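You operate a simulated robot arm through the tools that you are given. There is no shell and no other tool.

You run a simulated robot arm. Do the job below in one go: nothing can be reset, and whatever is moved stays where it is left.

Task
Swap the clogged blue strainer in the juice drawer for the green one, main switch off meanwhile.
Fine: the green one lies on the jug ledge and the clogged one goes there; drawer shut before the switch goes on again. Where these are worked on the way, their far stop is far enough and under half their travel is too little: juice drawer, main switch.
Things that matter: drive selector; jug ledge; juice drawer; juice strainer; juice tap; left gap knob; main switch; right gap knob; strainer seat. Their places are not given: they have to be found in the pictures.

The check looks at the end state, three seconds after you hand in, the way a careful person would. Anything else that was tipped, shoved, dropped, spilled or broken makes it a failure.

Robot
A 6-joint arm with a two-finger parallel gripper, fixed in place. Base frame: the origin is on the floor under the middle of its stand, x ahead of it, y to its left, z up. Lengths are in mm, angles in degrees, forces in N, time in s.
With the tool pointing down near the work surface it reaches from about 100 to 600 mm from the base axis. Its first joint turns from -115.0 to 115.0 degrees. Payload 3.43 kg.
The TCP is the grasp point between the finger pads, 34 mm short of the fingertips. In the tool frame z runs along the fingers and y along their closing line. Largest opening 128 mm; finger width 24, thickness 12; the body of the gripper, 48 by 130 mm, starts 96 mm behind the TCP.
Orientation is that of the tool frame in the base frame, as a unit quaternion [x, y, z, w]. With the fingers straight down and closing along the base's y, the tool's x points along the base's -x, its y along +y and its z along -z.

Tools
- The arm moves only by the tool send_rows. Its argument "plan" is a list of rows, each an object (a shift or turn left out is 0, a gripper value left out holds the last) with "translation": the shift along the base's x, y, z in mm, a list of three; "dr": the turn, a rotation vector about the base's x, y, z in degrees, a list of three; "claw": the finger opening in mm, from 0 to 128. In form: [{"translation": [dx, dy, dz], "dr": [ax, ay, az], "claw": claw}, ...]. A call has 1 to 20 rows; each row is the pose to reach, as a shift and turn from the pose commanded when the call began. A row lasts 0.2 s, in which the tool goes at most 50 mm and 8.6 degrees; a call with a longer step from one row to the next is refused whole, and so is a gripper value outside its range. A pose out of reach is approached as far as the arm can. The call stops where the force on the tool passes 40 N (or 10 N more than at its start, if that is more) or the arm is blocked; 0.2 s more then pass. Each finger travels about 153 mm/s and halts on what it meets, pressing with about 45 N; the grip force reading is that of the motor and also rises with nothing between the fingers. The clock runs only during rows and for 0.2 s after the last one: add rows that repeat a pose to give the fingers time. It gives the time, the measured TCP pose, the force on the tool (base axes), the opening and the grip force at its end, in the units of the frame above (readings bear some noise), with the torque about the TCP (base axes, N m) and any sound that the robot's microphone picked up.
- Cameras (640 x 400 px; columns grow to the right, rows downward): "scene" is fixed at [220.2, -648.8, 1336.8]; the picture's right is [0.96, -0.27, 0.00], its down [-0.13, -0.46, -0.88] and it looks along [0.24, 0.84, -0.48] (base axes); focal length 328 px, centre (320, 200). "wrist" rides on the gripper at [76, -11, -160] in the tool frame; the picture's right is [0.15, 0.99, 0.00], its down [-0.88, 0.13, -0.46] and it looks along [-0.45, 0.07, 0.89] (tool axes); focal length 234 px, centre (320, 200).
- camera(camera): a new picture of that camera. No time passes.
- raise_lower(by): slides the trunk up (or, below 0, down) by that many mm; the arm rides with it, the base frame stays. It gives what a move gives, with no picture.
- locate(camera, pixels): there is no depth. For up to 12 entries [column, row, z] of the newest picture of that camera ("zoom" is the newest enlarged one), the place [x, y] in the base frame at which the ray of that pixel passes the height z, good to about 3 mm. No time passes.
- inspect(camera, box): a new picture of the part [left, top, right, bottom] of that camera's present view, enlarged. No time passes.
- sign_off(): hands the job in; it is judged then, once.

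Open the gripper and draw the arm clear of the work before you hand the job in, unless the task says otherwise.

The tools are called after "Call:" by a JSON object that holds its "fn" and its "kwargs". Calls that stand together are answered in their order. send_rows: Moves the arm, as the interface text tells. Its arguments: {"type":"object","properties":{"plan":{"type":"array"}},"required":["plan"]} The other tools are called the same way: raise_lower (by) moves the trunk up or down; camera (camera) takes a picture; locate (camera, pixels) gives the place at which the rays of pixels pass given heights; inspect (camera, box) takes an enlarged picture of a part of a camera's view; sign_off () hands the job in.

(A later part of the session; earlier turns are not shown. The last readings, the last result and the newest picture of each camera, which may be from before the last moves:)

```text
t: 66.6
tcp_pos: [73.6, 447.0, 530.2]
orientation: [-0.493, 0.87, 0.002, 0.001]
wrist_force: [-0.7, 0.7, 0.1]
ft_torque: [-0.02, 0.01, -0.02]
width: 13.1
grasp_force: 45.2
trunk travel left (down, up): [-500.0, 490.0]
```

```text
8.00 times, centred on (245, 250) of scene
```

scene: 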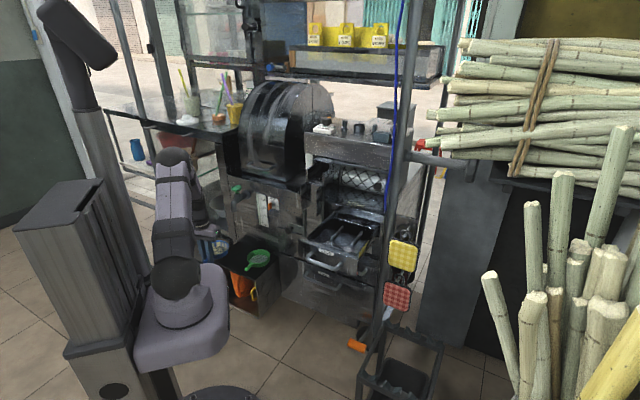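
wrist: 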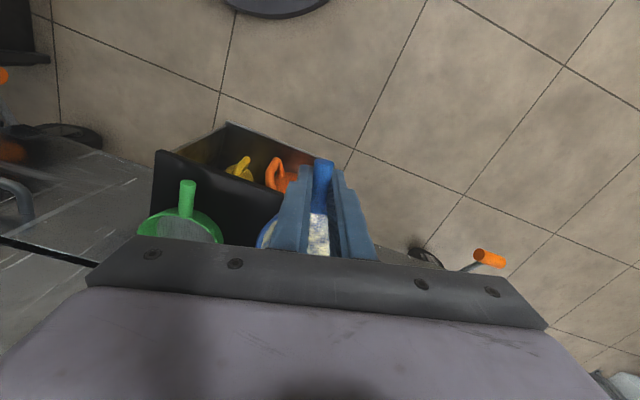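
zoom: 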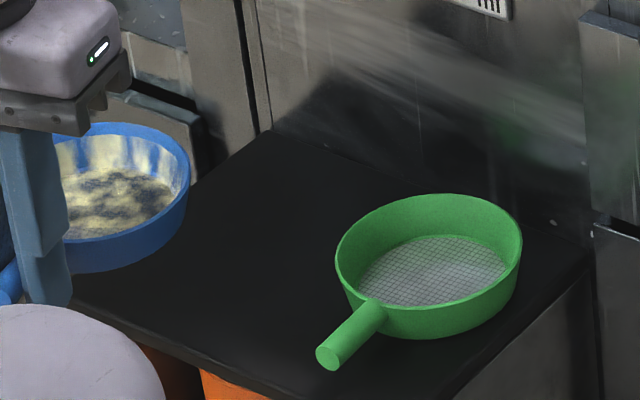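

The ledge front edge is confirmed at n≈430, left edge t≈−319. I move the bowl in over the ledge (+58 n, +12 t) at a safe height, then lower slowly until contact.

Call:
{"fn": "send_rows", "kwargs": {"plan": [{"translation": [8, 5, -8]}, {"translation": [17, 11, -16]}, {"translation": [26, 17, -24]}, {"translation": [35, 23, -30]}, {"translation": [43, 28, -33]}, {"translation": [49.5, 32.5, -34]}, {"translation": [49.5, 32.5, -34]}]}}

Call:
{"fn": "inspect", "kwargs": {"camera": "scene", "box": [205, 215, 285, 275]}}

Call:
{"fn": "inspect", "kwargs": {"camera": "wrist", "box": [130, 110, 430, 260]}}

```text
t: 68.2
tcp_pos: [123.5, 482.2, 496.6]
orientation: [-0.493, 0.87, 0.002, 0.001]
wrist_force: [-0.2, 0.9, -0.4]
ft_torque: [-0.03, 0.02, -0.02]
width: 13.3
grasp_force: 44.9
trunk travel left (down, up): [-500.0, 490.0]
```

```text
6.67 times, centred on (245, 245) of scene
```

zoom: 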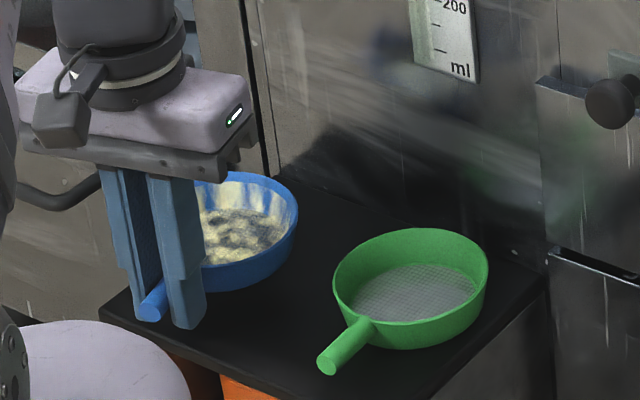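

```text
2.13 times, centred on (280, 185) of wrist
```

zoom: 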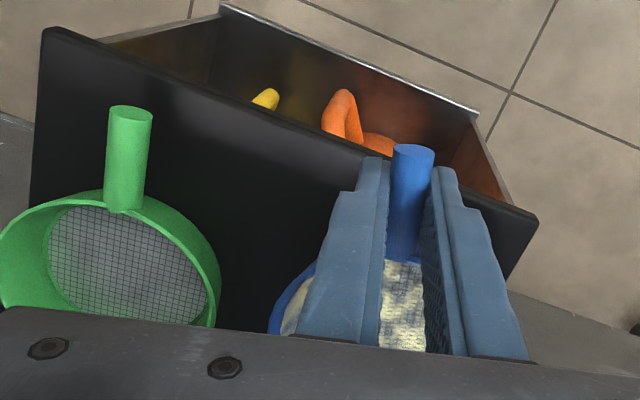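

The blue bowl is well over the free left part, clear of the green one. I lower most of the way, then look.

Call:
{"fn": "send_rows", "kwargs": {"plan": [{"translation": [0, 0, -6]}, {"translation": [0, 0, -12]}, {"translation": [0, 0, -17]}, {"translation": [0, 0, -21]}, {"translation": [0, 0, -24]}, {"translation": [0, 0, -24]}]}}

Call:
{"fn": "inspect", "kwargs": {"camera": "scene", "box": [205, 225, 265, 270]}}

```text
t: 69.6
tcp_pos: [124.6, 481.0, 473.8]
orientation: [-0.494, 0.869, 0.002, 0.002]
wrist_force: [-3.9, -2.1, 17.5]
ft_torque: [-0.27, -0.08, -0.05]
width: 13.5
grasp_force: 44.9
trunk travel left (down, up): [-500.0, 490.0]
```

```text
8.89 times, centred on (235, 248) of scene
```

zoom: 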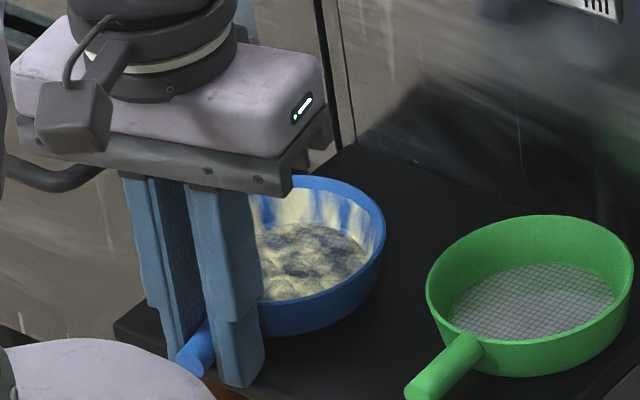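

One fingertip has touched the ledge (top z≈439) and the bowl is right at the surface. I relieve 1 mm and open gently to set it down.

Call:
{"fn": "send_rows", "kwargs": {"plan": [{"translation": [0, 0, 1]}, {"translation": [0, 0, 1], "claw": 15}, {"translation": [0, 0, 1], "claw": 17}, {"translation": [0, 0, 1], "claw": 22}, {"translation": [0, 0, 1], "claw": 30}, {"translation": [0, 0, 1], "claw": 36}, {"translation": [0, 0, 1], "claw": 36}]}}

Call:
{"fn": "inspect", "kwargs": {"camera": "scene", "box": [205, 225, 265, 270]}}

Call:
{"fn": "inspect", "kwargs": {"camera": "wrist", "box": [200, 80, 460, 250]}}

```text
t: 71.2
tcp_pos: [123.7, 481.0, 474.0]
orientation: [-0.494, 0.87, 0.003, 0.002]
wrist_force: [-6.3, 3.8, 9.6]
ft_torque: [-0.04, 0.09, -0.07]
width: 31.4
grasp_force: 0.1
trunk travel left (down, up): [-500.0, 490.0]
```

```text
8.89 times, centred on (235, 248) of scene
```

zoom: 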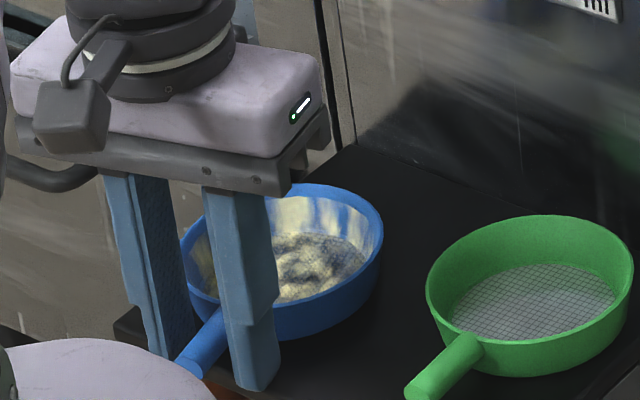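

```text
2.35 times, centred on (330, 165) of wrist
```

zoom: 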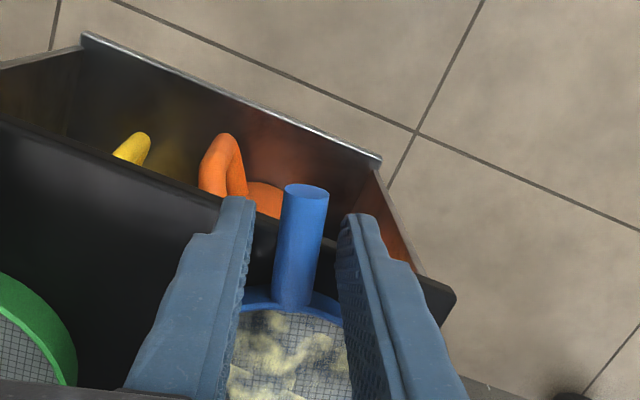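

The blue strainer now sits level on the ledge with its handle free between the fingers. I rise straight up, opening fully only once clear.

Call:
{"fn": "send_rows", "kwargs": {"plan": [{"translation": [0, 0, 2]}, {"translation": [0, 0, 5]}, {"translation": [0, 0, 12]}, {"translation": [0, 0, 22]}, {"translation": [0, 0, 35]}, {"translation": [0, 0, 50]}, {"translation": [0, 0, 65]}, {"translation": [0, 0, 65]}]}}

Call:
{"fn": "inspect", "kwargs": {"camera": "scene", "box": [205, 225, 275, 275]}}

Call:
{"fn": "camera", "kwargs": {"camera": "wrist"}}

```text
t: 73.0
tcp_pos: [123.8, 480.2, 535.7]
orientation: [-0.493, 0.87, 0.003, 0.001]
wrist_force: [0.3, -0.3, -0.6]
ft_torque: [0.04, 0.01, 0.01]
width: 36.0
grasp_force: 0.0
trunk travel left (down, up): [-500.0, 490.0]
```

```text
8.00 times, centred on (240, 250) of scene
```

zoom: 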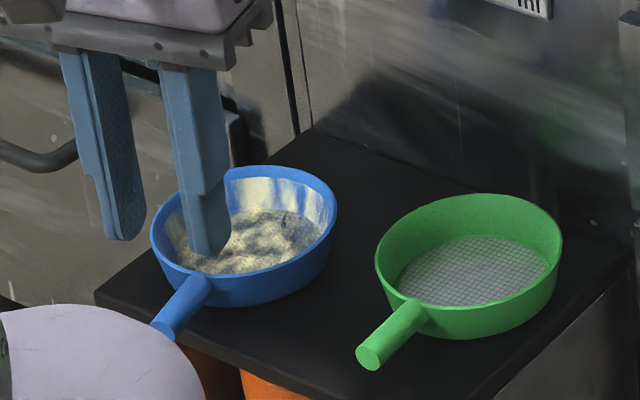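

```text
taken
```

wrist: 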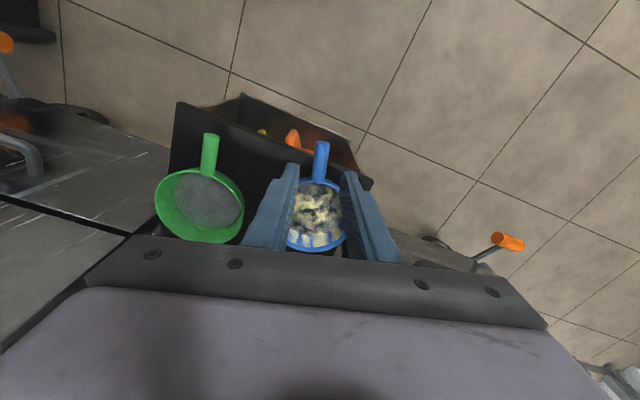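

Blue rests flat on the ledge, handle toward the front. Next the green one: I zoom in to measure its handle.

Call:
{"fn": "inspect", "kwargs": {"camera": "wrist", "box": [140, 110, 400, 260]}}

Call:
{"fn": "inspect", "kwargs": {"camera": "scene", "box": [235, 235, 285, 275]}}

```text
2.46 times, centred on (270, 185) of wrist
```

zoom: 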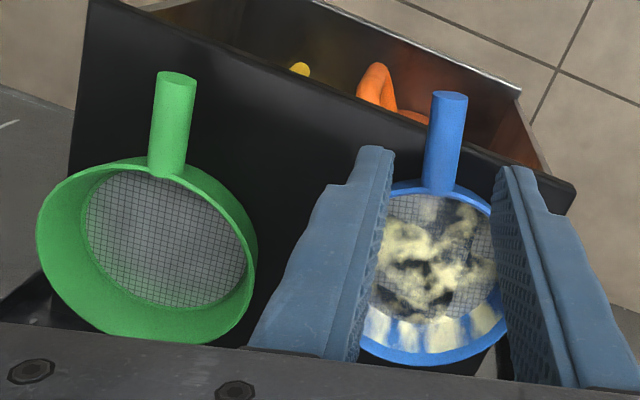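

```text
10.00 times, centred on (260, 255) of scene
```

zoom: 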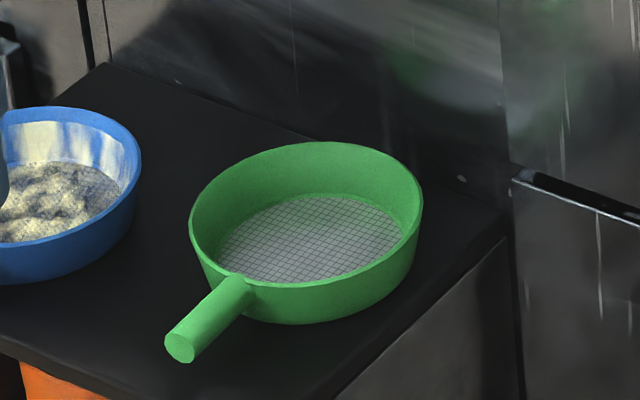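

The green handle runs from tip ≈(212,413) to root ≈(238,445), az ≈50.5°, axis z≈456. To keep the wrist clear of the tap, I back out, go sideways, then move forward over the green handle.

Call:
{"fn": "send_rows", "kwargs": {"plan": [{"translation": [-18, -18, 0], "claw": 40}, {"translation": [-36.8, -36.8, 0]}, {"translation": [-18, -55.6, 0], "dr": [0, 0, -2]}, {"translation": [1, -74.6, 0], "dr": [0, 0, -4]}, {"translation": [20, -93.6, 0], "dr": [0, 0, -6]}, {"translation": [38.9, -112.5, 0], "dr": [0, 0, -8.6]}, {"translation": [54, -97, 0], "dr": [0, 0, -8.6]}, {"translation": [70, -81, 0], "dr": [0, 0, -8.6]}, {"translation": [86, -65, 0], "dr": [0, 0, -8.6]}, {"translation": [101.6, -49.8, 0], "dr": [0, 0, -8.6]}, {"translation": [101.6, -49.8, 0], "dr": [0, 0, -8.6]}]}}

Call:
{"fn": "inspect", "kwargs": {"camera": "wrist", "box": [220, 90, 420, 250]}}

Call:
{"fn": "inspect", "kwargs": {"camera": "scene", "box": [200, 160, 300, 280]}}

```text
t: 75.4
tcp_pos: [227.7, 431.1, 537.8]
orientation: [-0.427, 0.904, 0.002, 0.0]
wrist_force: [0.3, -0.1, -0.6]
ft_torque: [-0.01, 0.0, 0.02]
width: 39.8
grasp_force: 0.1
trunk travel left (down, up): [-500.0, 490.0]
```

```text
2.50 times, centred on (320, 170) of wrist
```

zoom: 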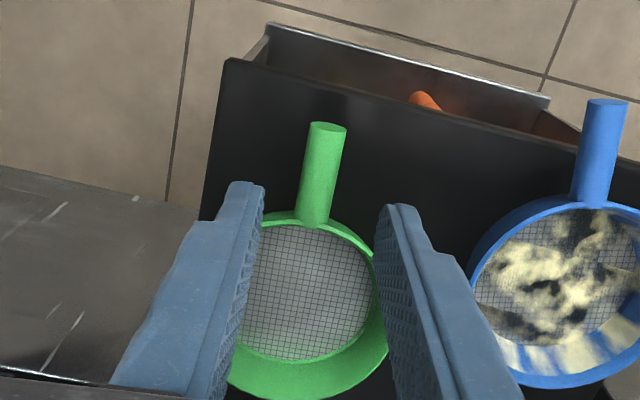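

```text
3.33 times, centred on (250, 220) of scene
```

zoom: 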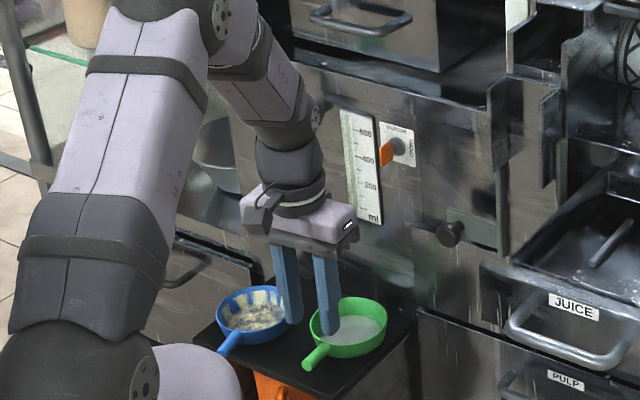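

The green handle is centred (0.5 mm off) and aligned with the tool. I descend to just above the ledge surface (TCP z≈476).

Call:
{"fn": "send_rows", "kwargs": {"plan": [{"translation": [1, 1.5, -12]}, {"translation": [1, 1.5, -27]}, {"translation": [1, 1.5, -40]}, {"translation": [1, 1.5, -50]}, {"translation": [1, 1.5, -57]}, {"translation": [1, 1.5, -60.5]}, {"translation": [1, 1.5, -60.5]}]}}

Call:
{"fn": "inspect", "kwargs": {"camera": "wrist", "box": [220, 90, 420, 250]}}

Call:
{"fn": "inspect", "kwargs": {"camera": "scene", "box": [225, 230, 285, 275]}}

```text
t: 77.0
tcp_pos: [224.8, 432.9, 477.0]
orientation: [-0.427, 0.904, 0.002, 0.001]
wrist_force: [0.4, 0.1, 1.1]
ft_torque: [0.03, -0.02, 0.01]
width: 39.9
grasp_force: 0.0
trunk travel left (down, up): [-500.0, 490.0]
```

```text
2.50 times, centred on (320, 170) of wrist
```

zoom: 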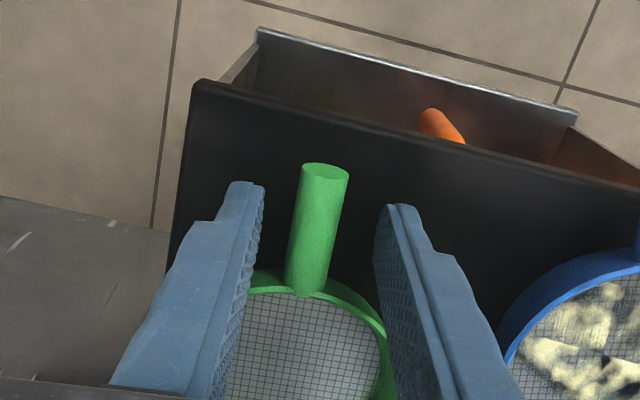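

```text
8.89 times, centred on (255, 252) of scene
```

zoom: 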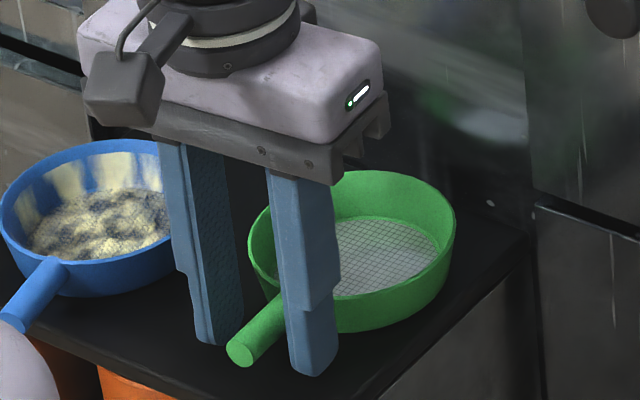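

Fingers are properly on both sides of the handle with no contact. I close on it and test-lift a few millimetres.

Call:
{"fn": "send_rows", "kwargs": {"plan": [{"claw": 25}, {"claw": 15}, {"claw": 8}, {"claw": 2}, {"claw": 2}, {"claw": 2}]}}

Call:
{"fn": "send_rows", "kwargs": {"plan": [{"translation": [0, 0, 2]}, {"translation": [0, 0, 4]}, {"translation": [0, 0, 7]}, {"translation": [0, 0, 10]}, {"translation": [0, 0, 10]}]}}

Call:
{"fn": "inspect", "kwargs": {"camera": "scene", "box": [225, 230, 285, 275]}}

Call:
{"fn": "inspect", "kwargs": {"camera": "wrist", "box": [220, 90, 420, 250]}}

```text
t: 78.4
tcp_pos: [223.9, 431.7, 477.5]
orientation: [-0.427, 0.904, 0.002, 0.002]
wrist_force: [0.0, -0.2, 0.0]
ft_torque: [0.01, 0.0, 0.01]
width: 13.3
grasp_force: 45.2
trunk travel left (down, up): [-500.0, 490.0]
```

```text
t: 79.6
tcp_pos: [226.6, 432.5, 487.6]
orientation: [-0.426, 0.905, 0.0, 0.001]
wrist_force: [-0.5, 0.3, -0.8]
ft_torque: [-0.02, 0.03, 0.0]
width: 13.6
grasp_force: 44.7
trunk travel left (down, up): [-500.0, 490.0]
```

```text
8.89 times, centred on (255, 252) of scene
```

zoom: 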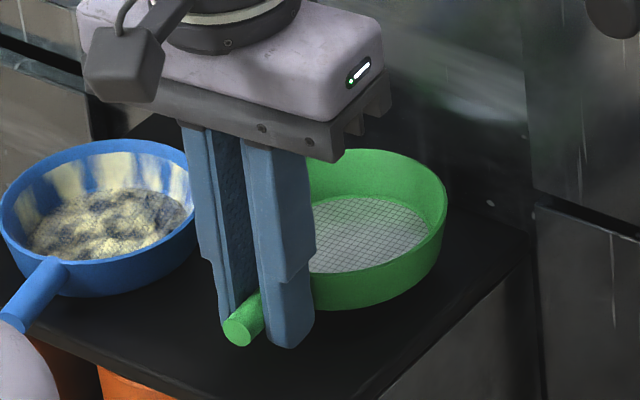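

```text
2.50 times, centred on (320, 170) of wrist
```

zoom: 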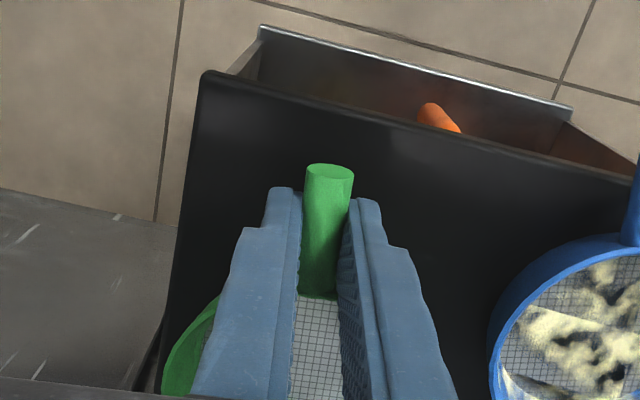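

Green is held firmly and level. I lift a little more, back out from under the tap, then raise to travel height.

Call:
{"fn": "send_rows", "kwargs": {"plan": [{"translation": [0, 0, 8]}, {"translation": [0, 0, 18]}, {"translation": [0, 0, 26]}, {"translation": [-10, -10, 28]}, {"translation": [-24, -24, 28]}, {"translation": [-40, -40, 28]}, {"translation": [-56, -56, 32]}, {"translation": [-60, -60, 50]}, {"translation": [-60, -60, 75]}, {"translation": [-60, -60, 102]}, {"translation": [-60, -60, 130]}, {"translation": [-60, -60, 158]}, {"translation": [-60, -60, 186]}, {"translation": [-60, -60, 214]}, {"translation": [-60, -60, 242]}, {"translation": [-60, -60, 270]}, {"translation": [-60, -60, 298]}, {"translation": [-60, -60, 325]}, {"translation": [-60, -60, 345]}, {"translation": [-60, -60, 345]}]}}

Call:
{"fn": "camera", "kwargs": {"camera": "scene"}}

Call:
{"fn": "inspect", "kwargs": {"camera": "scene", "box": [200, 170, 300, 280]}}

```text
t: 83.8
tcp_pos: [167.8, 372.9, 833.0]
orientation: [-0.426, 0.905, 0.001, 0.001]
wrist_force: [0.5, 0.6, -0.6]
ft_torque: [-0.01, 0.0, -0.02]
width: 13.4
grasp_force: 44.8
trunk travel left (down, up): [-500.0, 490.0]
```

```text
taken
```

scene: 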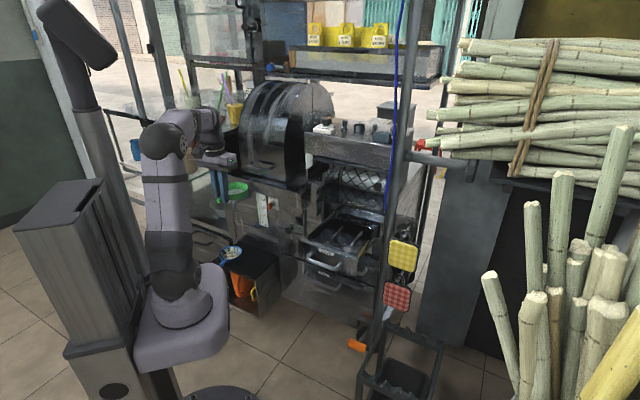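

```text
3.64 times, centred on (250, 225) of scene
```

zoom: 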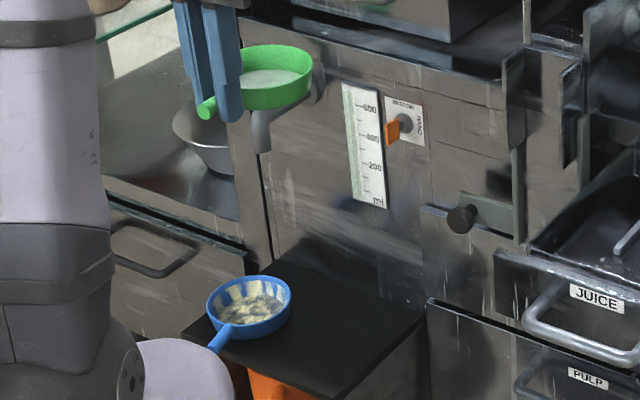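

Blue stays put on the ledge and green is secure. I carry green sideways at travel height to the drawer.

Call:
{"fn": "send_rows", "kwargs": {"plan": [{"translation": [8, -8, 0]}, {"translation": [22, -22, 0]}, {"translation": [39, -39, 0]}, {"translation": [57, -57, 0]}, {"translation": [75, -75, 0]}, {"translation": [93, -93, 0]}, {"translation": [111, -111, 0]}, {"translation": [129, -129, 0]}, {"translation": [147, -147, 0]}, {"translation": [165, -165, 0]}, {"translation": [183, -183, 0]}, {"translation": [201, -201, 0]}, {"translation": [219, -219, 0]}, {"translation": [237, -237, 0]}, {"translation": [255, -255, 0]}, {"translation": [270, -270, 0]}, {"translation": [281, -281, 0]}, {"translation": [286, -286, 0]}, {"translation": [286, -286, 0]}]}}

Call:
{"fn": "camera", "kwargs": {"camera": "scene"}}

Call:
{"fn": "camera", "kwargs": {"camera": "wrist"}}

```text
t: 87.8
tcp_pos: [452.6, 87.1, 830.3]
orientation: [-0.428, 0.904, 0.001, 0.001]
wrist_force: [-0.2, -0.2, 0.5]
ft_torque: [-0.03, 0.01, 0.01]
width: 13.3
grasp_force: 45.6
trunk travel left (down, up): [-500.0, 490.0]
```

```text
taken
```

scene: 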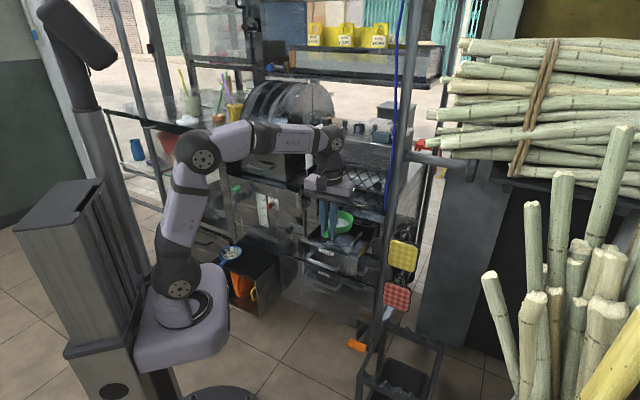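

```text
taken
```

wrist: 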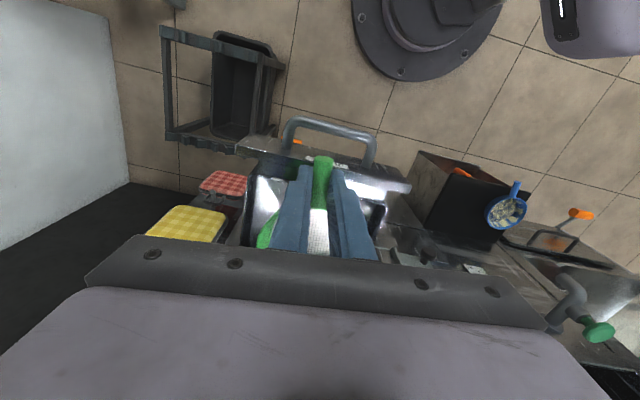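

In front of the drawer with green still held. I move forward to hover over the seat and compare with the rails.

Call:
{"fn": "send_rows", "kwargs": {"plan": [{"translation": [8, 8, 0]}, {"translation": [20, 20, 0]}, {"translation": [34, 33.5, 0]}, {"translation": [48, 47, 0]}, {"translation": [58, 57, 0]}, {"translation": [63.5, 62.3, 0]}, {"translation": [63.5, 62.3, -15]}, {"translation": [63.5, 62.3, -30]}, {"translation": [63.5, 62.3, -30]}]}}

Call:
{"fn": "inspect", "kwargs": {"camera": "scene", "box": [310, 190, 380, 250]}}

Call:
{"fn": "inspect", "kwargs": {"camera": "wrist", "box": [200, 60, 440, 250]}}

```text
t: 89.8
tcp_pos: [515.5, 148.2, 803.1]
orientation: [-0.427, 0.904, 0.002, 0.001]
wrist_force: [-1.1, 0.0, -0.5]
ft_torque: [0.01, 0.01, 0.05]
width: 13.4
grasp_force: 44.9
trunk travel left (down, up): [-500.0, 490.0]
```

```text
6.67 times, centred on (345, 220) of scene
```

zoom: 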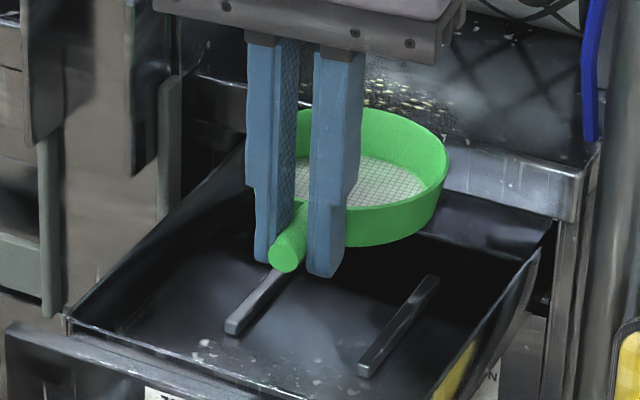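

```text
2.11 times, centred on (320, 155) of wrist
```

zoom: 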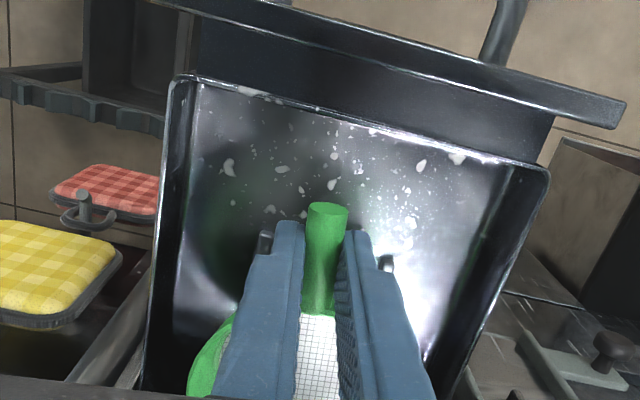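

The rails' front ends at (265,243) and (388,262) are symmetric about the bowl. Its centre sits about 10 mm in front of the rails' middle, just as the blue one originally did. I lower green onto the seat.

Call:
{"fn": "send_rows", "kwargs": {"plan": [{"translation": [1.5, 1.5, -8]}, {"translation": [1.5, 1.5, -18]}, {"translation": [1.5, 1.5, -28]}, {"translation": [1.5, 1.5, -37]}, {"translation": [1.5, 1.5, -45]}, {"translation": [1.5, 1.5, -51]}, {"translation": [1.5, 1.5, -51]}]}}

Call:
{"fn": "inspect", "kwargs": {"camera": "scene", "box": [310, 190, 380, 250]}}

Call:
{"fn": "inspect", "kwargs": {"camera": "wrist", "box": [200, 60, 440, 250]}}

```text
t: 91.4
tcp_pos: [519.9, 150.4, 750.8]
orientation: [-0.426, 0.905, 0.002, 0.002]
wrist_force: [-1.3, 0.5, -0.1]
ft_torque: [-0.02, 0.04, -0.01]
width: 13.5
grasp_force: 45.1
trunk travel left (down, up): [-500.0, 490.0]
```

```text
6.67 times, centred on (345, 220) of scene
```

zoom: 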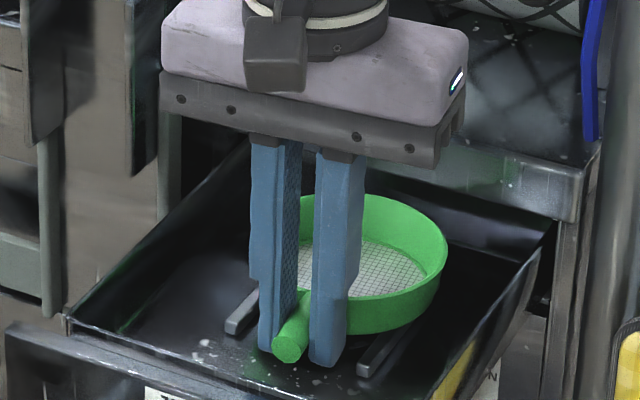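

```text
2.11 times, centred on (320, 155) of wrist
```

zoom: 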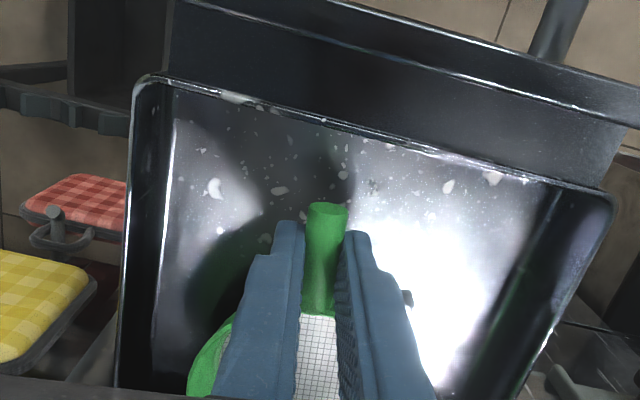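

Everything lines up laterally within 1–2 mm. I shift 4 mm toward the front for margin from the drawer's back wall, then lower in small steps to contact.

Call:
{"fn": "send_rows", "kwargs": {"plan": [{"translation": [-2, -1, 0]}, {"translation": [-3.9, -1.7, -1]}, {"translation": [-3.9, -1.7, -3]}, {"translation": [-3.9, -1.7, -5]}, {"translation": [-3.9, -1.7, -6.5]}, {"translation": [-3.9, -1.7, -8]}, {"translation": [-3.9, -1.7, -8]}]}}

Call:
{"fn": "inspect", "kwargs": {"camera": "scene", "box": [320, 205, 370, 245]}}

```text
t: 93.0
tcp_pos: [515.7, 148.4, 743.4]
orientation: [-0.427, 0.904, 0.001, 0.001]
wrist_force: [-0.6, 0.9, 0.1]
ft_torque: [-0.01, 0.0, -0.03]
width: 13.2
grasp_force: 45.2
trunk travel left (down, up): [-500.0, 490.0]
```

```text
10.00 times, centred on (345, 225) of scene
```

zoom: 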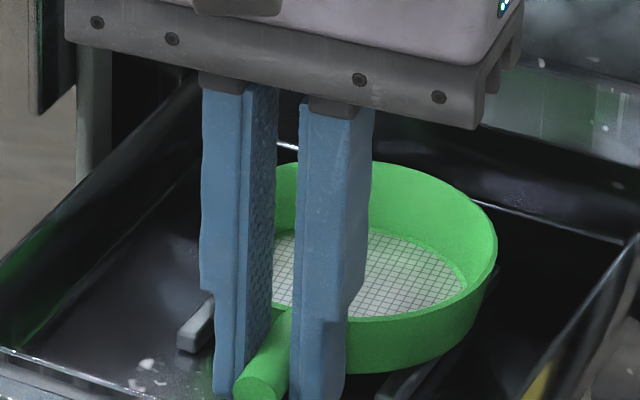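

No contact yet at TCP z≈743. I keep lowering 1.5 mm per row.

Call:
{"fn": "send_rows", "kwargs": {"plan": [{"translation": [0, 0, -1.5]}, {"translation": [0, 0, -3]}, {"translation": [0, 0, -4.5]}, {"translation": [0, 0, -4.5]}]}}

Call:
{"fn": "inspect", "kwargs": {"camera": "scene", "box": [320, 205, 370, 245]}}

```text
t: 94.0
tcp_pos: [514.5, 149.2, 740.0]
orientation: [-0.427, 0.904, 0.002, 0.004]
wrist_force: [0.0, -0.4, 8.0]
ft_torque: [0.29, -0.22, 0.01]
width: 13.3
grasp_force: 45.4
trunk travel left (down, up): [-500.0, 490.0]
```

```text
10.00 times, centred on (345, 225) of scene
```

zoom: 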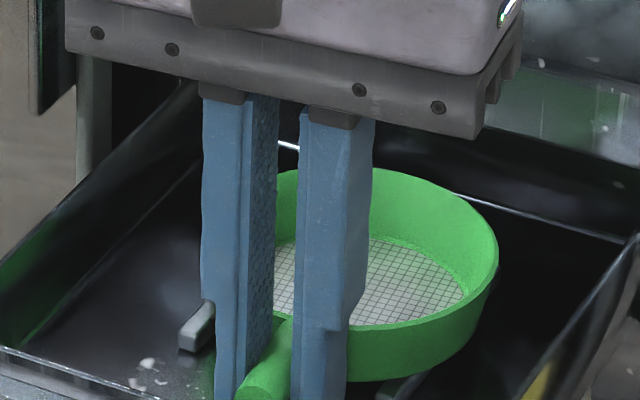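

There's 8 N of upward contact centred under the bowl (about 45 mm ahead of the TCP, laterally centred), so it rests on both rails. I release gently.

Call:
{"fn": "send_rows", "kwargs": {"plan": [{"translation": [0, 0, 0.5], "claw": 14.5}, {"translation": [0, 0, 0.5], "claw": 16}, {"translation": [0, 0, 0.5], "claw": 20}, {"translation": [0, 0, 0.5], "claw": 28}, {"translation": [0, 0, 0.5], "claw": 36}, {"translation": [0, 0, 0.5], "claw": 36}]}}

Call:
{"fn": "inspect", "kwargs": {"camera": "scene", "box": [320, 205, 370, 245]}}

Call:
{"fn": "inspect", "kwargs": {"camera": "wrist", "box": [200, 60, 440, 250]}}

```text
t: 95.4
tcp_pos: [515.1, 148.4, 739.5]
orientation: [-0.426, 0.905, 0.001, 0.001]
wrist_force: [0.6, 0.0, 0.2]
ft_torque: [0.01, -0.02, 0.02]
width: 35.9
grasp_force: 0.1
trunk travel left (down, up): [-500.0, 490.0]
```

```text
10.00 times, centred on (345, 225) of scene
```

zoom: 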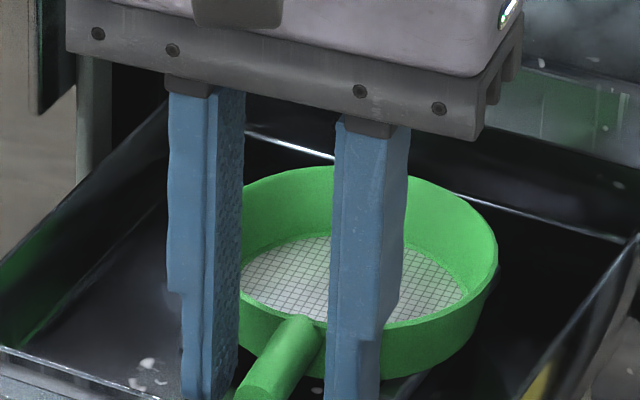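

```text
2.11 times, centred on (320, 155) of wrist
```

zoom: 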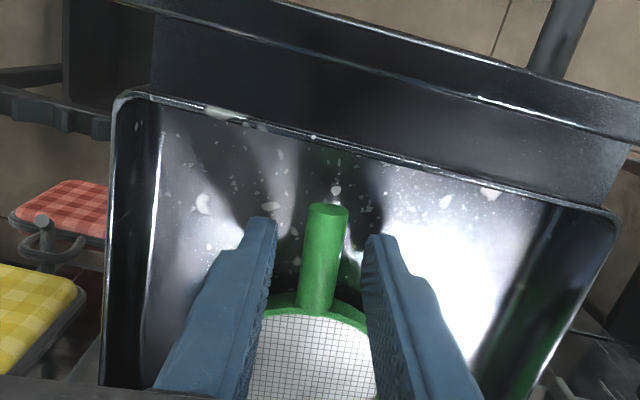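

The green strainer is free and level. I rise straight up, back off, and view the seat from above.

Call:
{"fn": "send_rows", "kwargs": {"plan": [{"translation": [0, 0, 4]}, {"translation": [0, 0, 12]}, {"translation": [0, 0, 25]}, {"translation": [0, 0, 42]}, {"translation": [0, 0, 60]}, {"translation": [-10, -12, 80]}, {"translation": [-25, -30, 95]}, {"translation": [-42, -50, 105]}, {"translation": [-42, -50, 105]}]}}

Call:
{"fn": "inspect", "kwargs": {"camera": "wrist", "box": [200, 80, 440, 260]}}

Call:
{"fn": "inspect", "kwargs": {"camera": "scene", "box": [310, 200, 380, 260]}}

```text
t: 97.4
tcp_pos: [472.9, 99.5, 843.4]
orientation: [-0.427, 0.904, 0.002, 0.001]
wrist_force: [0.7, -0.2, -0.4]
ft_torque: [-0.04, 0.0, 0.02]
width: 35.8
grasp_force: 0.1
trunk travel left (down, up): [-500.0, 490.0]
```

```text
2.22 times, centred on (320, 170) of wrist
```

zoom: 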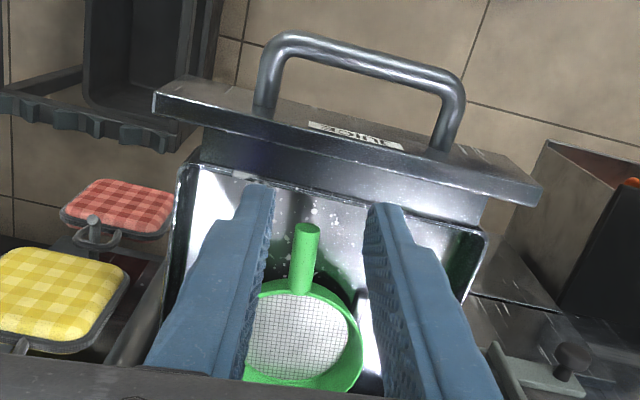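

```text
6.67 times, centred on (345, 230) of scene
```

zoom: 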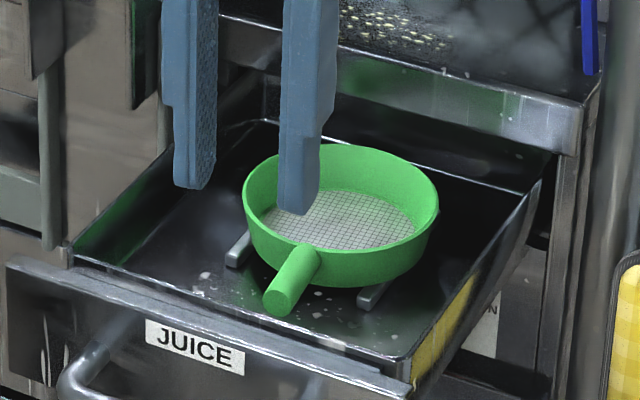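

Green sits squarely on both rails, matching the blue one's original position. To shut the drawer I'll push its front panel with closed fingers: first close, square the yaw, back off and rise, then tilt the tool 50° forward.

Call:
{"fn": "send_rows", "kwargs": {"plan": [{"translation": [-10, -8, 5], "dr": [0, 0, -1.5], "claw": 20}, {"translation": [-22, -16, 10], "dr": [0, 0, -3], "claw": 5}, {"translation": [-34, -24, 15], "dr": [0, 0, -4.5], "claw": 0}, {"translation": [-44, -30, 20], "dr": [0, 0, -5.5], "claw": 0}, {"translation": [-44, -30, 20], "dr": [0, 0, -5.5], "claw": 0}]}}

Call:
{"fn": "send_rows", "kwargs": {"plan": [{"dr": [5.6, -5.6, 0]}, {"dr": [11.2, -11.2, 0]}, {"dr": [16.8, -16.8, 0]}, {"dr": [22.4, -22.4, 0]}, {"dr": [28, -28, 0]}, {"dr": [33, -33, 0]}, {"dr": [35.4, -35.4, 0]}, {"dr": [35.4, -35.4, 0]}]}}

Call:
{"fn": "camera", "kwargs": {"camera": "wrist"}}

Call:
{"fn": "inspect", "kwargs": {"camera": "scene", "box": [280, 170, 400, 270]}}

```text
t: 98.6
tcp_pos: [429.3, 68.4, 864.7]
orientation: [-0.382, 0.924, 0.001, 0.001]
wrist_force: [0.5, 0.0, 0.5]
ft_torque: [-0.01, 0.02, -0.03]
width: 0.0
grasp_force: 32.8
trunk travel left (down, up): [-500.0, 490.0]
```

```text
t: 100.4
tcp_pos: [428.3, 68.8, 863.9]
orientation: [-0.347, 0.836, 0.163, 0.393]
wrist_force: [0.3, 0.4, -0.4]
ft_torque: [-0.03, 0.04, 0.0]
width: 0.2
grasp_force: 33.2
trunk travel left (down, up): [-500.0, 490.0]
```

```text
taken
```

wrist: 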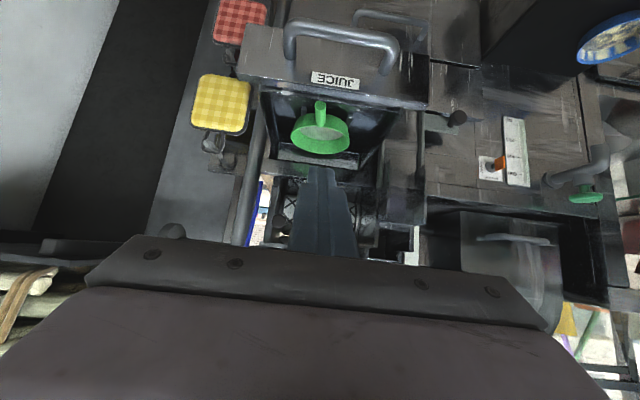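

```text
4.00 times, centred on (340, 220) of scene
```

zoom: 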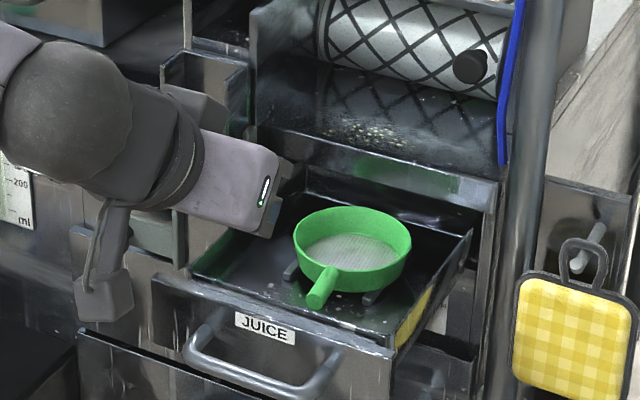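

The fingers are closed and the tool is tilted 50°. The drawer front is at n≈384 and its handle bar near n≈350, z≈712. I move back so the fingertips come down just in front of the bar.

Call:
{"fn": "send_rows", "kwargs": {"plan": [{"translation": [-12, -12, 0]}, {"translation": [-24, -24, 0]}, {"translation": [-36, -36, 0]}, {"translation": [-36, -36, -20]}, {"translation": [-36, -36, -45]}, {"translation": [-36, -36, -70]}, {"translation": [-36, -36, -95]}, {"translation": [-36, -36, -115]}, {"translation": [-36, -36, -126]}, {"translation": [-36, -36, -126]}]}}

Call:
{"fn": "camera", "kwargs": {"camera": "wrist"}}

Call:
{"fn": "inspect", "kwargs": {"camera": "scene", "box": [280, 190, 400, 290]}}

```text
t: 102.6
tcp_pos: [395.3, 31.7, 739.3]
orientation: [-0.348, 0.836, 0.163, 0.392]
wrist_force: [0.1, 0.5, 0.1]
ft_torque: [-0.01, 0.01, 0.01]
width: 0.0
grasp_force: 32.6
out of reach, approached as far as the arm can: row 2, 3, 4, 9, 10
trunk travel left (down, up): [-500.0, 490.0]
```

```text
taken
```

wrist: 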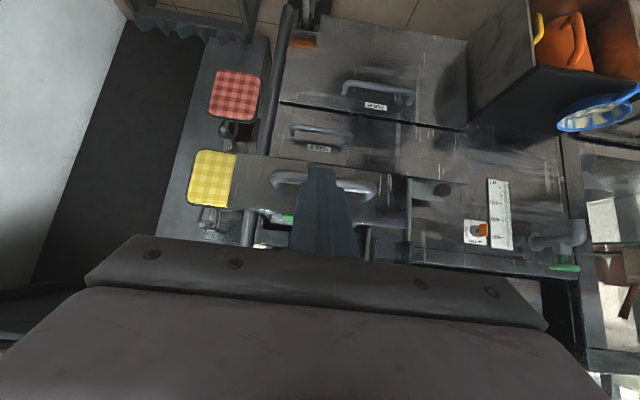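

```text
4.00 times, centred on (340, 240) of scene
```

zoom: 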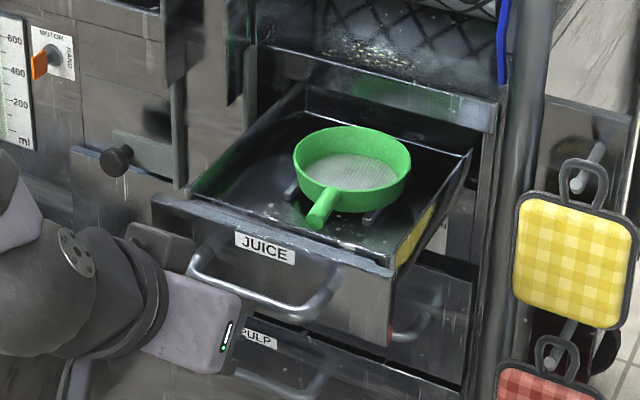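

The closed fingertips are now centred in front of the handle bar. I push the drawer in along its slide, 8 mm per row.

Call:
{"fn": "send_rows", "kwargs": {"plan": [{"translation": [3, 3, 0]}, {"translation": [7, 7, 0]}, {"translation": [11, 11, 0]}, {"translation": [15, 15, 0]}, {"translation": [19, 19, 0]}, {"translation": [23, 23, 0]}, {"translation": [27, 27, 0]}, {"translation": [32, 32, 0]}, {"translation": [37, 37, 0]}, {"translation": [42, 42, 0]}, {"translation": [47, 47, 0]}, {"translation": [52, 52, 0]}, {"translation": [57, 57, 0]}, {"translation": [62, 62, 0]}, {"translation": [67, 67, 0]}, {"translation": [72, 72, 0]}, {"translation": [77, 77, 0]}, {"translation": [82, 82, 0]}]}}

Call:
{"fn": "camera", "kwargs": {"camera": "wrist"}}

Call:
{"fn": "inspect", "kwargs": {"camera": "scene", "box": [280, 190, 400, 290]}}

```text
t: 106.4
tcp_pos: [476.3, 113.0, 740.0]
orientation: [-0.347, 0.836, 0.163, 0.392]
wrist_force: [0.2, 0.3, -0.4]
ft_torque: [0.02, 0.02, -0.01]
width: 0.2
grasp_force: 33.6
trunk travel left (down, up): [-500.0, 490.0]
```

```text
taken
```

wrist: 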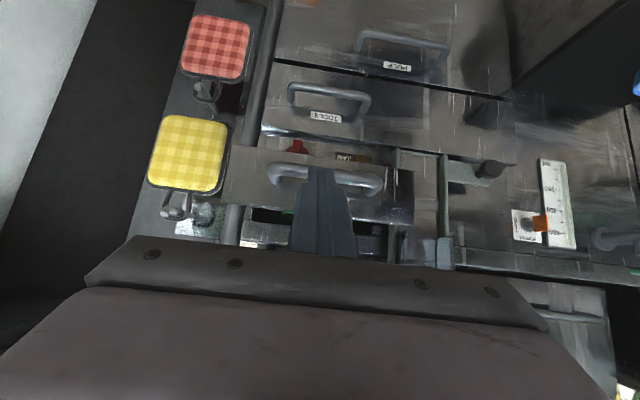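

```text
4.00 times, centred on (340, 240) of scene
```

zoom: 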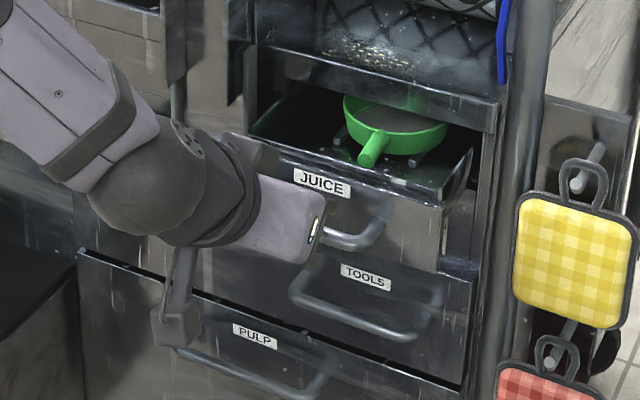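

The drawer slides in with little force and the switch area stays clear. I continue, slowing near the end.

Call:
{"fn": "send_rows", "kwargs": {"plan": [{"translation": [4, 4, 0]}, {"translation": [9, 9, 0]}, {"translation": [14, 14, 0]}, {"translation": [19, 19, 0]}, {"translation": [24, 24, 0]}, {"translation": [29, 29, 0]}, {"translation": [34, 34, 0]}, {"translation": [39, 39, 0]}, {"translation": [44, 44, 0]}, {"translation": [49, 49, 0]}, {"translation": [54, 54, 0]}, {"translation": [58, 58, 0]}, {"translation": [61, 61, 0]}, {"translation": [63, 63, 0]}, {"translation": [65, 65, 0]}]}}

Call:
{"fn": "inspect", "kwargs": {"camera": "wrist", "box": [180, 60, 460, 260]}}

Call:
{"fn": "inspect", "kwargs": {"camera": "scene", "box": [300, 190, 400, 270]}}

```text
t: 109.6
tcp_pos: [541.4, 178.9, 739.3]
orientation: [-0.347, 0.836, 0.162, 0.393]
wrist_force: [-0.6, -1.3, 0.5]
ft_torque: [0.0, -0.02, 0.0]
width: 0.0
grasp_force: 32.9
trunk travel left (down, up): [-500.0, 490.0]
```

```text
2.00 times, centred on (320, 160) of wrist
```

zoom: 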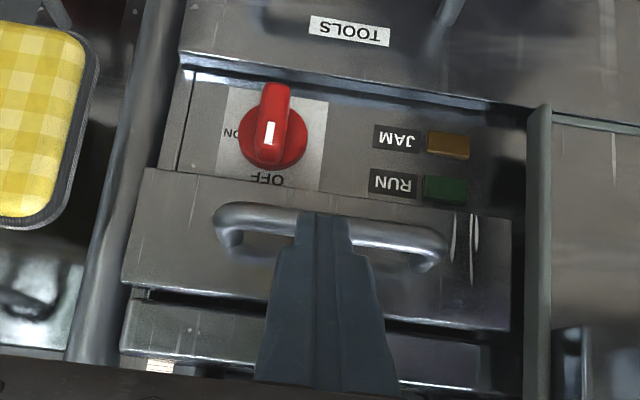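

```text
5.00 times, centred on (350, 230) of scene
```

zoom: 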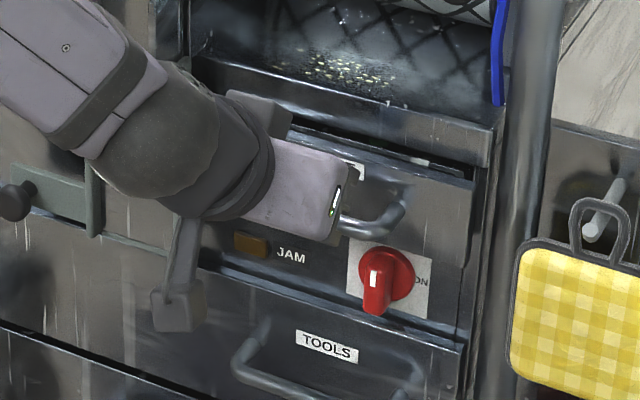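

About 17–20 mm of gap remains. I push on in small steps until the closed stop gives resistance.

Call:
{"fn": "send_rows", "kwargs": {"plan": [{"translation": [1.8, 1.8, 0]}, {"translation": [3.6, 3.6, 0]}, {"translation": [5.4, 5.4, 0]}, {"translation": [7.2, 7.2, 0]}, {"translation": [9, 9, 0]}, {"translation": [10.8, 10.8, 0]}, {"translation": [12.6, 12.6, 0]}, {"translation": [14.4, 14.4, 0]}, {"translation": [16.2, 16.2, 0]}, {"translation": [18, 18, 0]}, {"translation": [19.8, 19.8, 0]}]}}

Call:
{"fn": "inspect", "kwargs": {"camera": "wrist", "box": [180, 60, 460, 260]}}

Call:
{"fn": "inspect", "kwargs": {"camera": "scene", "box": [300, 190, 400, 270]}}

```text
t: 111.3
tcp_pos: [550.9, 189.1, 739.5]
orientation: [-0.347, 0.837, 0.161, 0.391]
wrist_force: [-20.6, -12.5, 14.9]
ft_torque: [-0.03, 0.3, 0.17]
width: 0.2
grasp_force: 32.4
trunk travel left (down, up): [-500.0, 490.0]
stopped in row 8: the force on the tool passed its limit at 43 N (the readings are from after the stop); the commanded pose is now the measured one
```

```text
2.00 times, centred on (320, 160) of wrist
```

zoom: 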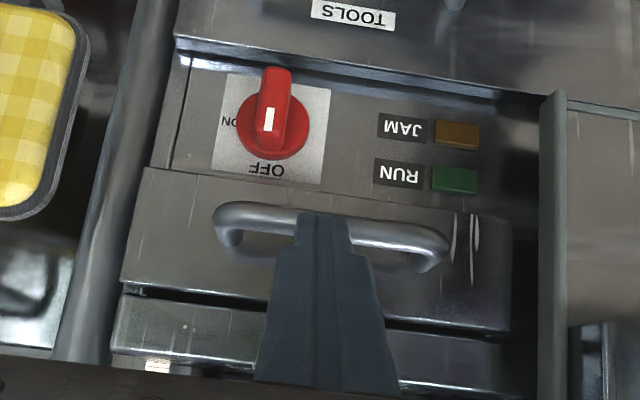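

```text
5.00 times, centred on (350, 230) of scene
```

zoom: 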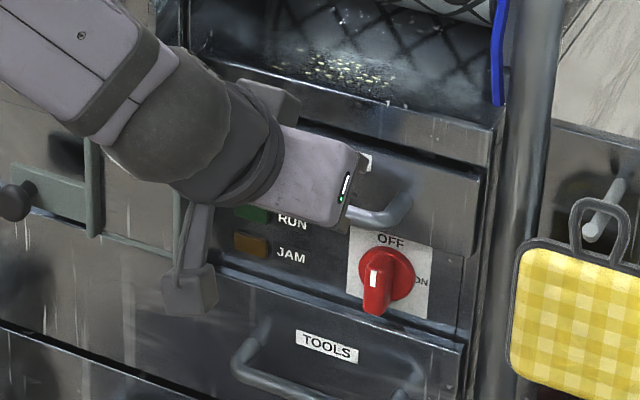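

The resistance came at TCP n≈523, about where the closed position should be. I back off and verify the drawer front against its original pixels (label at 353.4,220.8; top-right corner at 382.4,225).

Call:
{"fn": "send_rows", "kwargs": {"plan": [{"translation": [-6, -6, 2]}, {"translation": [-18, -18, 6]}, {"translation": [-36, -36, 10]}, {"translation": [-60, -60, 15]}, {"translation": [-80, -80, 20]}, {"translation": [-80, -80, 20]}]}}

Call:
{"fn": "inspect", "kwargs": {"camera": "scene", "box": [290, 200, 400, 280]}}

Call:
{"fn": "inspect", "kwargs": {"camera": "wrist", "box": [200, 60, 440, 240]}}

```text
t: 112.7
tcp_pos: [473.1, 109.7, 756.1]
orientation: [-0.347, 0.838, 0.16, 0.389]
wrist_force: [-0.1, 0.0, -0.8]
ft_torque: [0.01, 0.02, -0.01]
width: 0.0
grasp_force: 33.2
trunk travel left (down, up): [-500.0, 490.0]
```

```text
5.00 times, centred on (345, 240) of scene
```

zoom: 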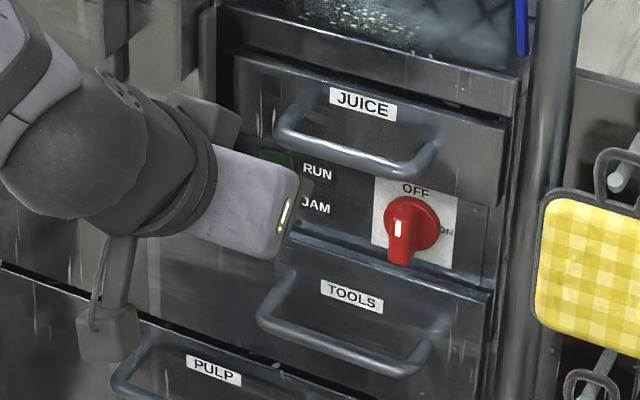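

```text
2.22 times, centred on (320, 150) of wrist
```

zoom: 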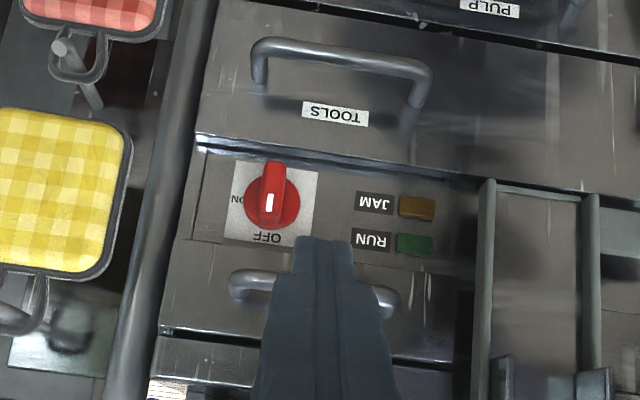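

The JUICE label and handle are back at exactly their original pixels, so the drawer is fully shut. Now the switch: I lower the trunk back to the height used before for the knob, then bring the tool horizontal in front of it.

Call:
{"fn": "raise_lower", "kwargs": {"by": -150}}

Call:
{"fn": "send_rows", "kwargs": {"plan": [{"translation": [8, 1, 6], "dr": [4.7, -4.7, 0], "claw": 40}, {"translation": [17, 2, 12], "dr": [9.4, -9.4, 0]}, {"translation": [26, 3.5, 18], "dr": [14.1, -14.1, 0]}, {"translation": [35, 5, 24], "dr": [18.8, -18.8, 0]}, {"translation": [43, 6, 29], "dr": [23.5, -23.5, 0]}, {"translation": [50.7, 6.9, 33.7], "dr": [28.3, -28.3, 0]}, {"translation": [50.7, 6.9, 33.7], "dr": [28.3, -28.3, 0]}]}}

Call:
{"fn": "camera", "kwargs": {"camera": "wrist"}}

Call:
{"fn": "inspect", "kwargs": {"camera": "wrist", "box": [230, 70, 430, 260]}}

```text
t: 114.5
tcp_pos: [473.4, 109.8, 605.6]
orientation: [-0.347, 0.838, 0.16, 0.389]
wrist_force: [0.1, 0.3, 0.0]
ft_torque: [-0.02, -0.01, 0.01]
width: 0.2
grasp_force: 32.6
trunk travel left (down, up): [-350.0, 640.0]
```

```text
t: 116.1
tcp_pos: [524.3, 117.5, 638.3]
orientation: [-0.271, 0.654, 0.27, 0.652]
wrist_force: [-1.0, 0.6, -0.6]
ft_torque: [-0.01, -0.02, 0.0]
width: 40.0
grasp_force: 0.1
trunk travel left (down, up): [-350.0, 640.0]
```

```text
taken
```

wrist: 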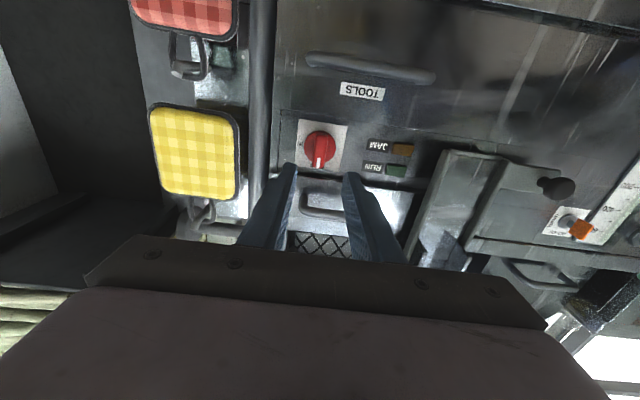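

```text
2.11 times, centred on (330, 165) of wrist
```

zoom: 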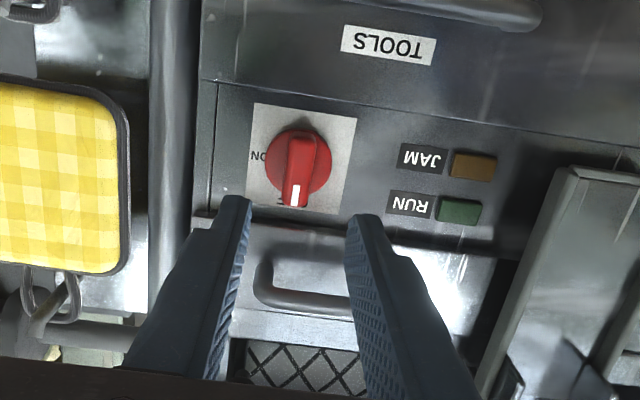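

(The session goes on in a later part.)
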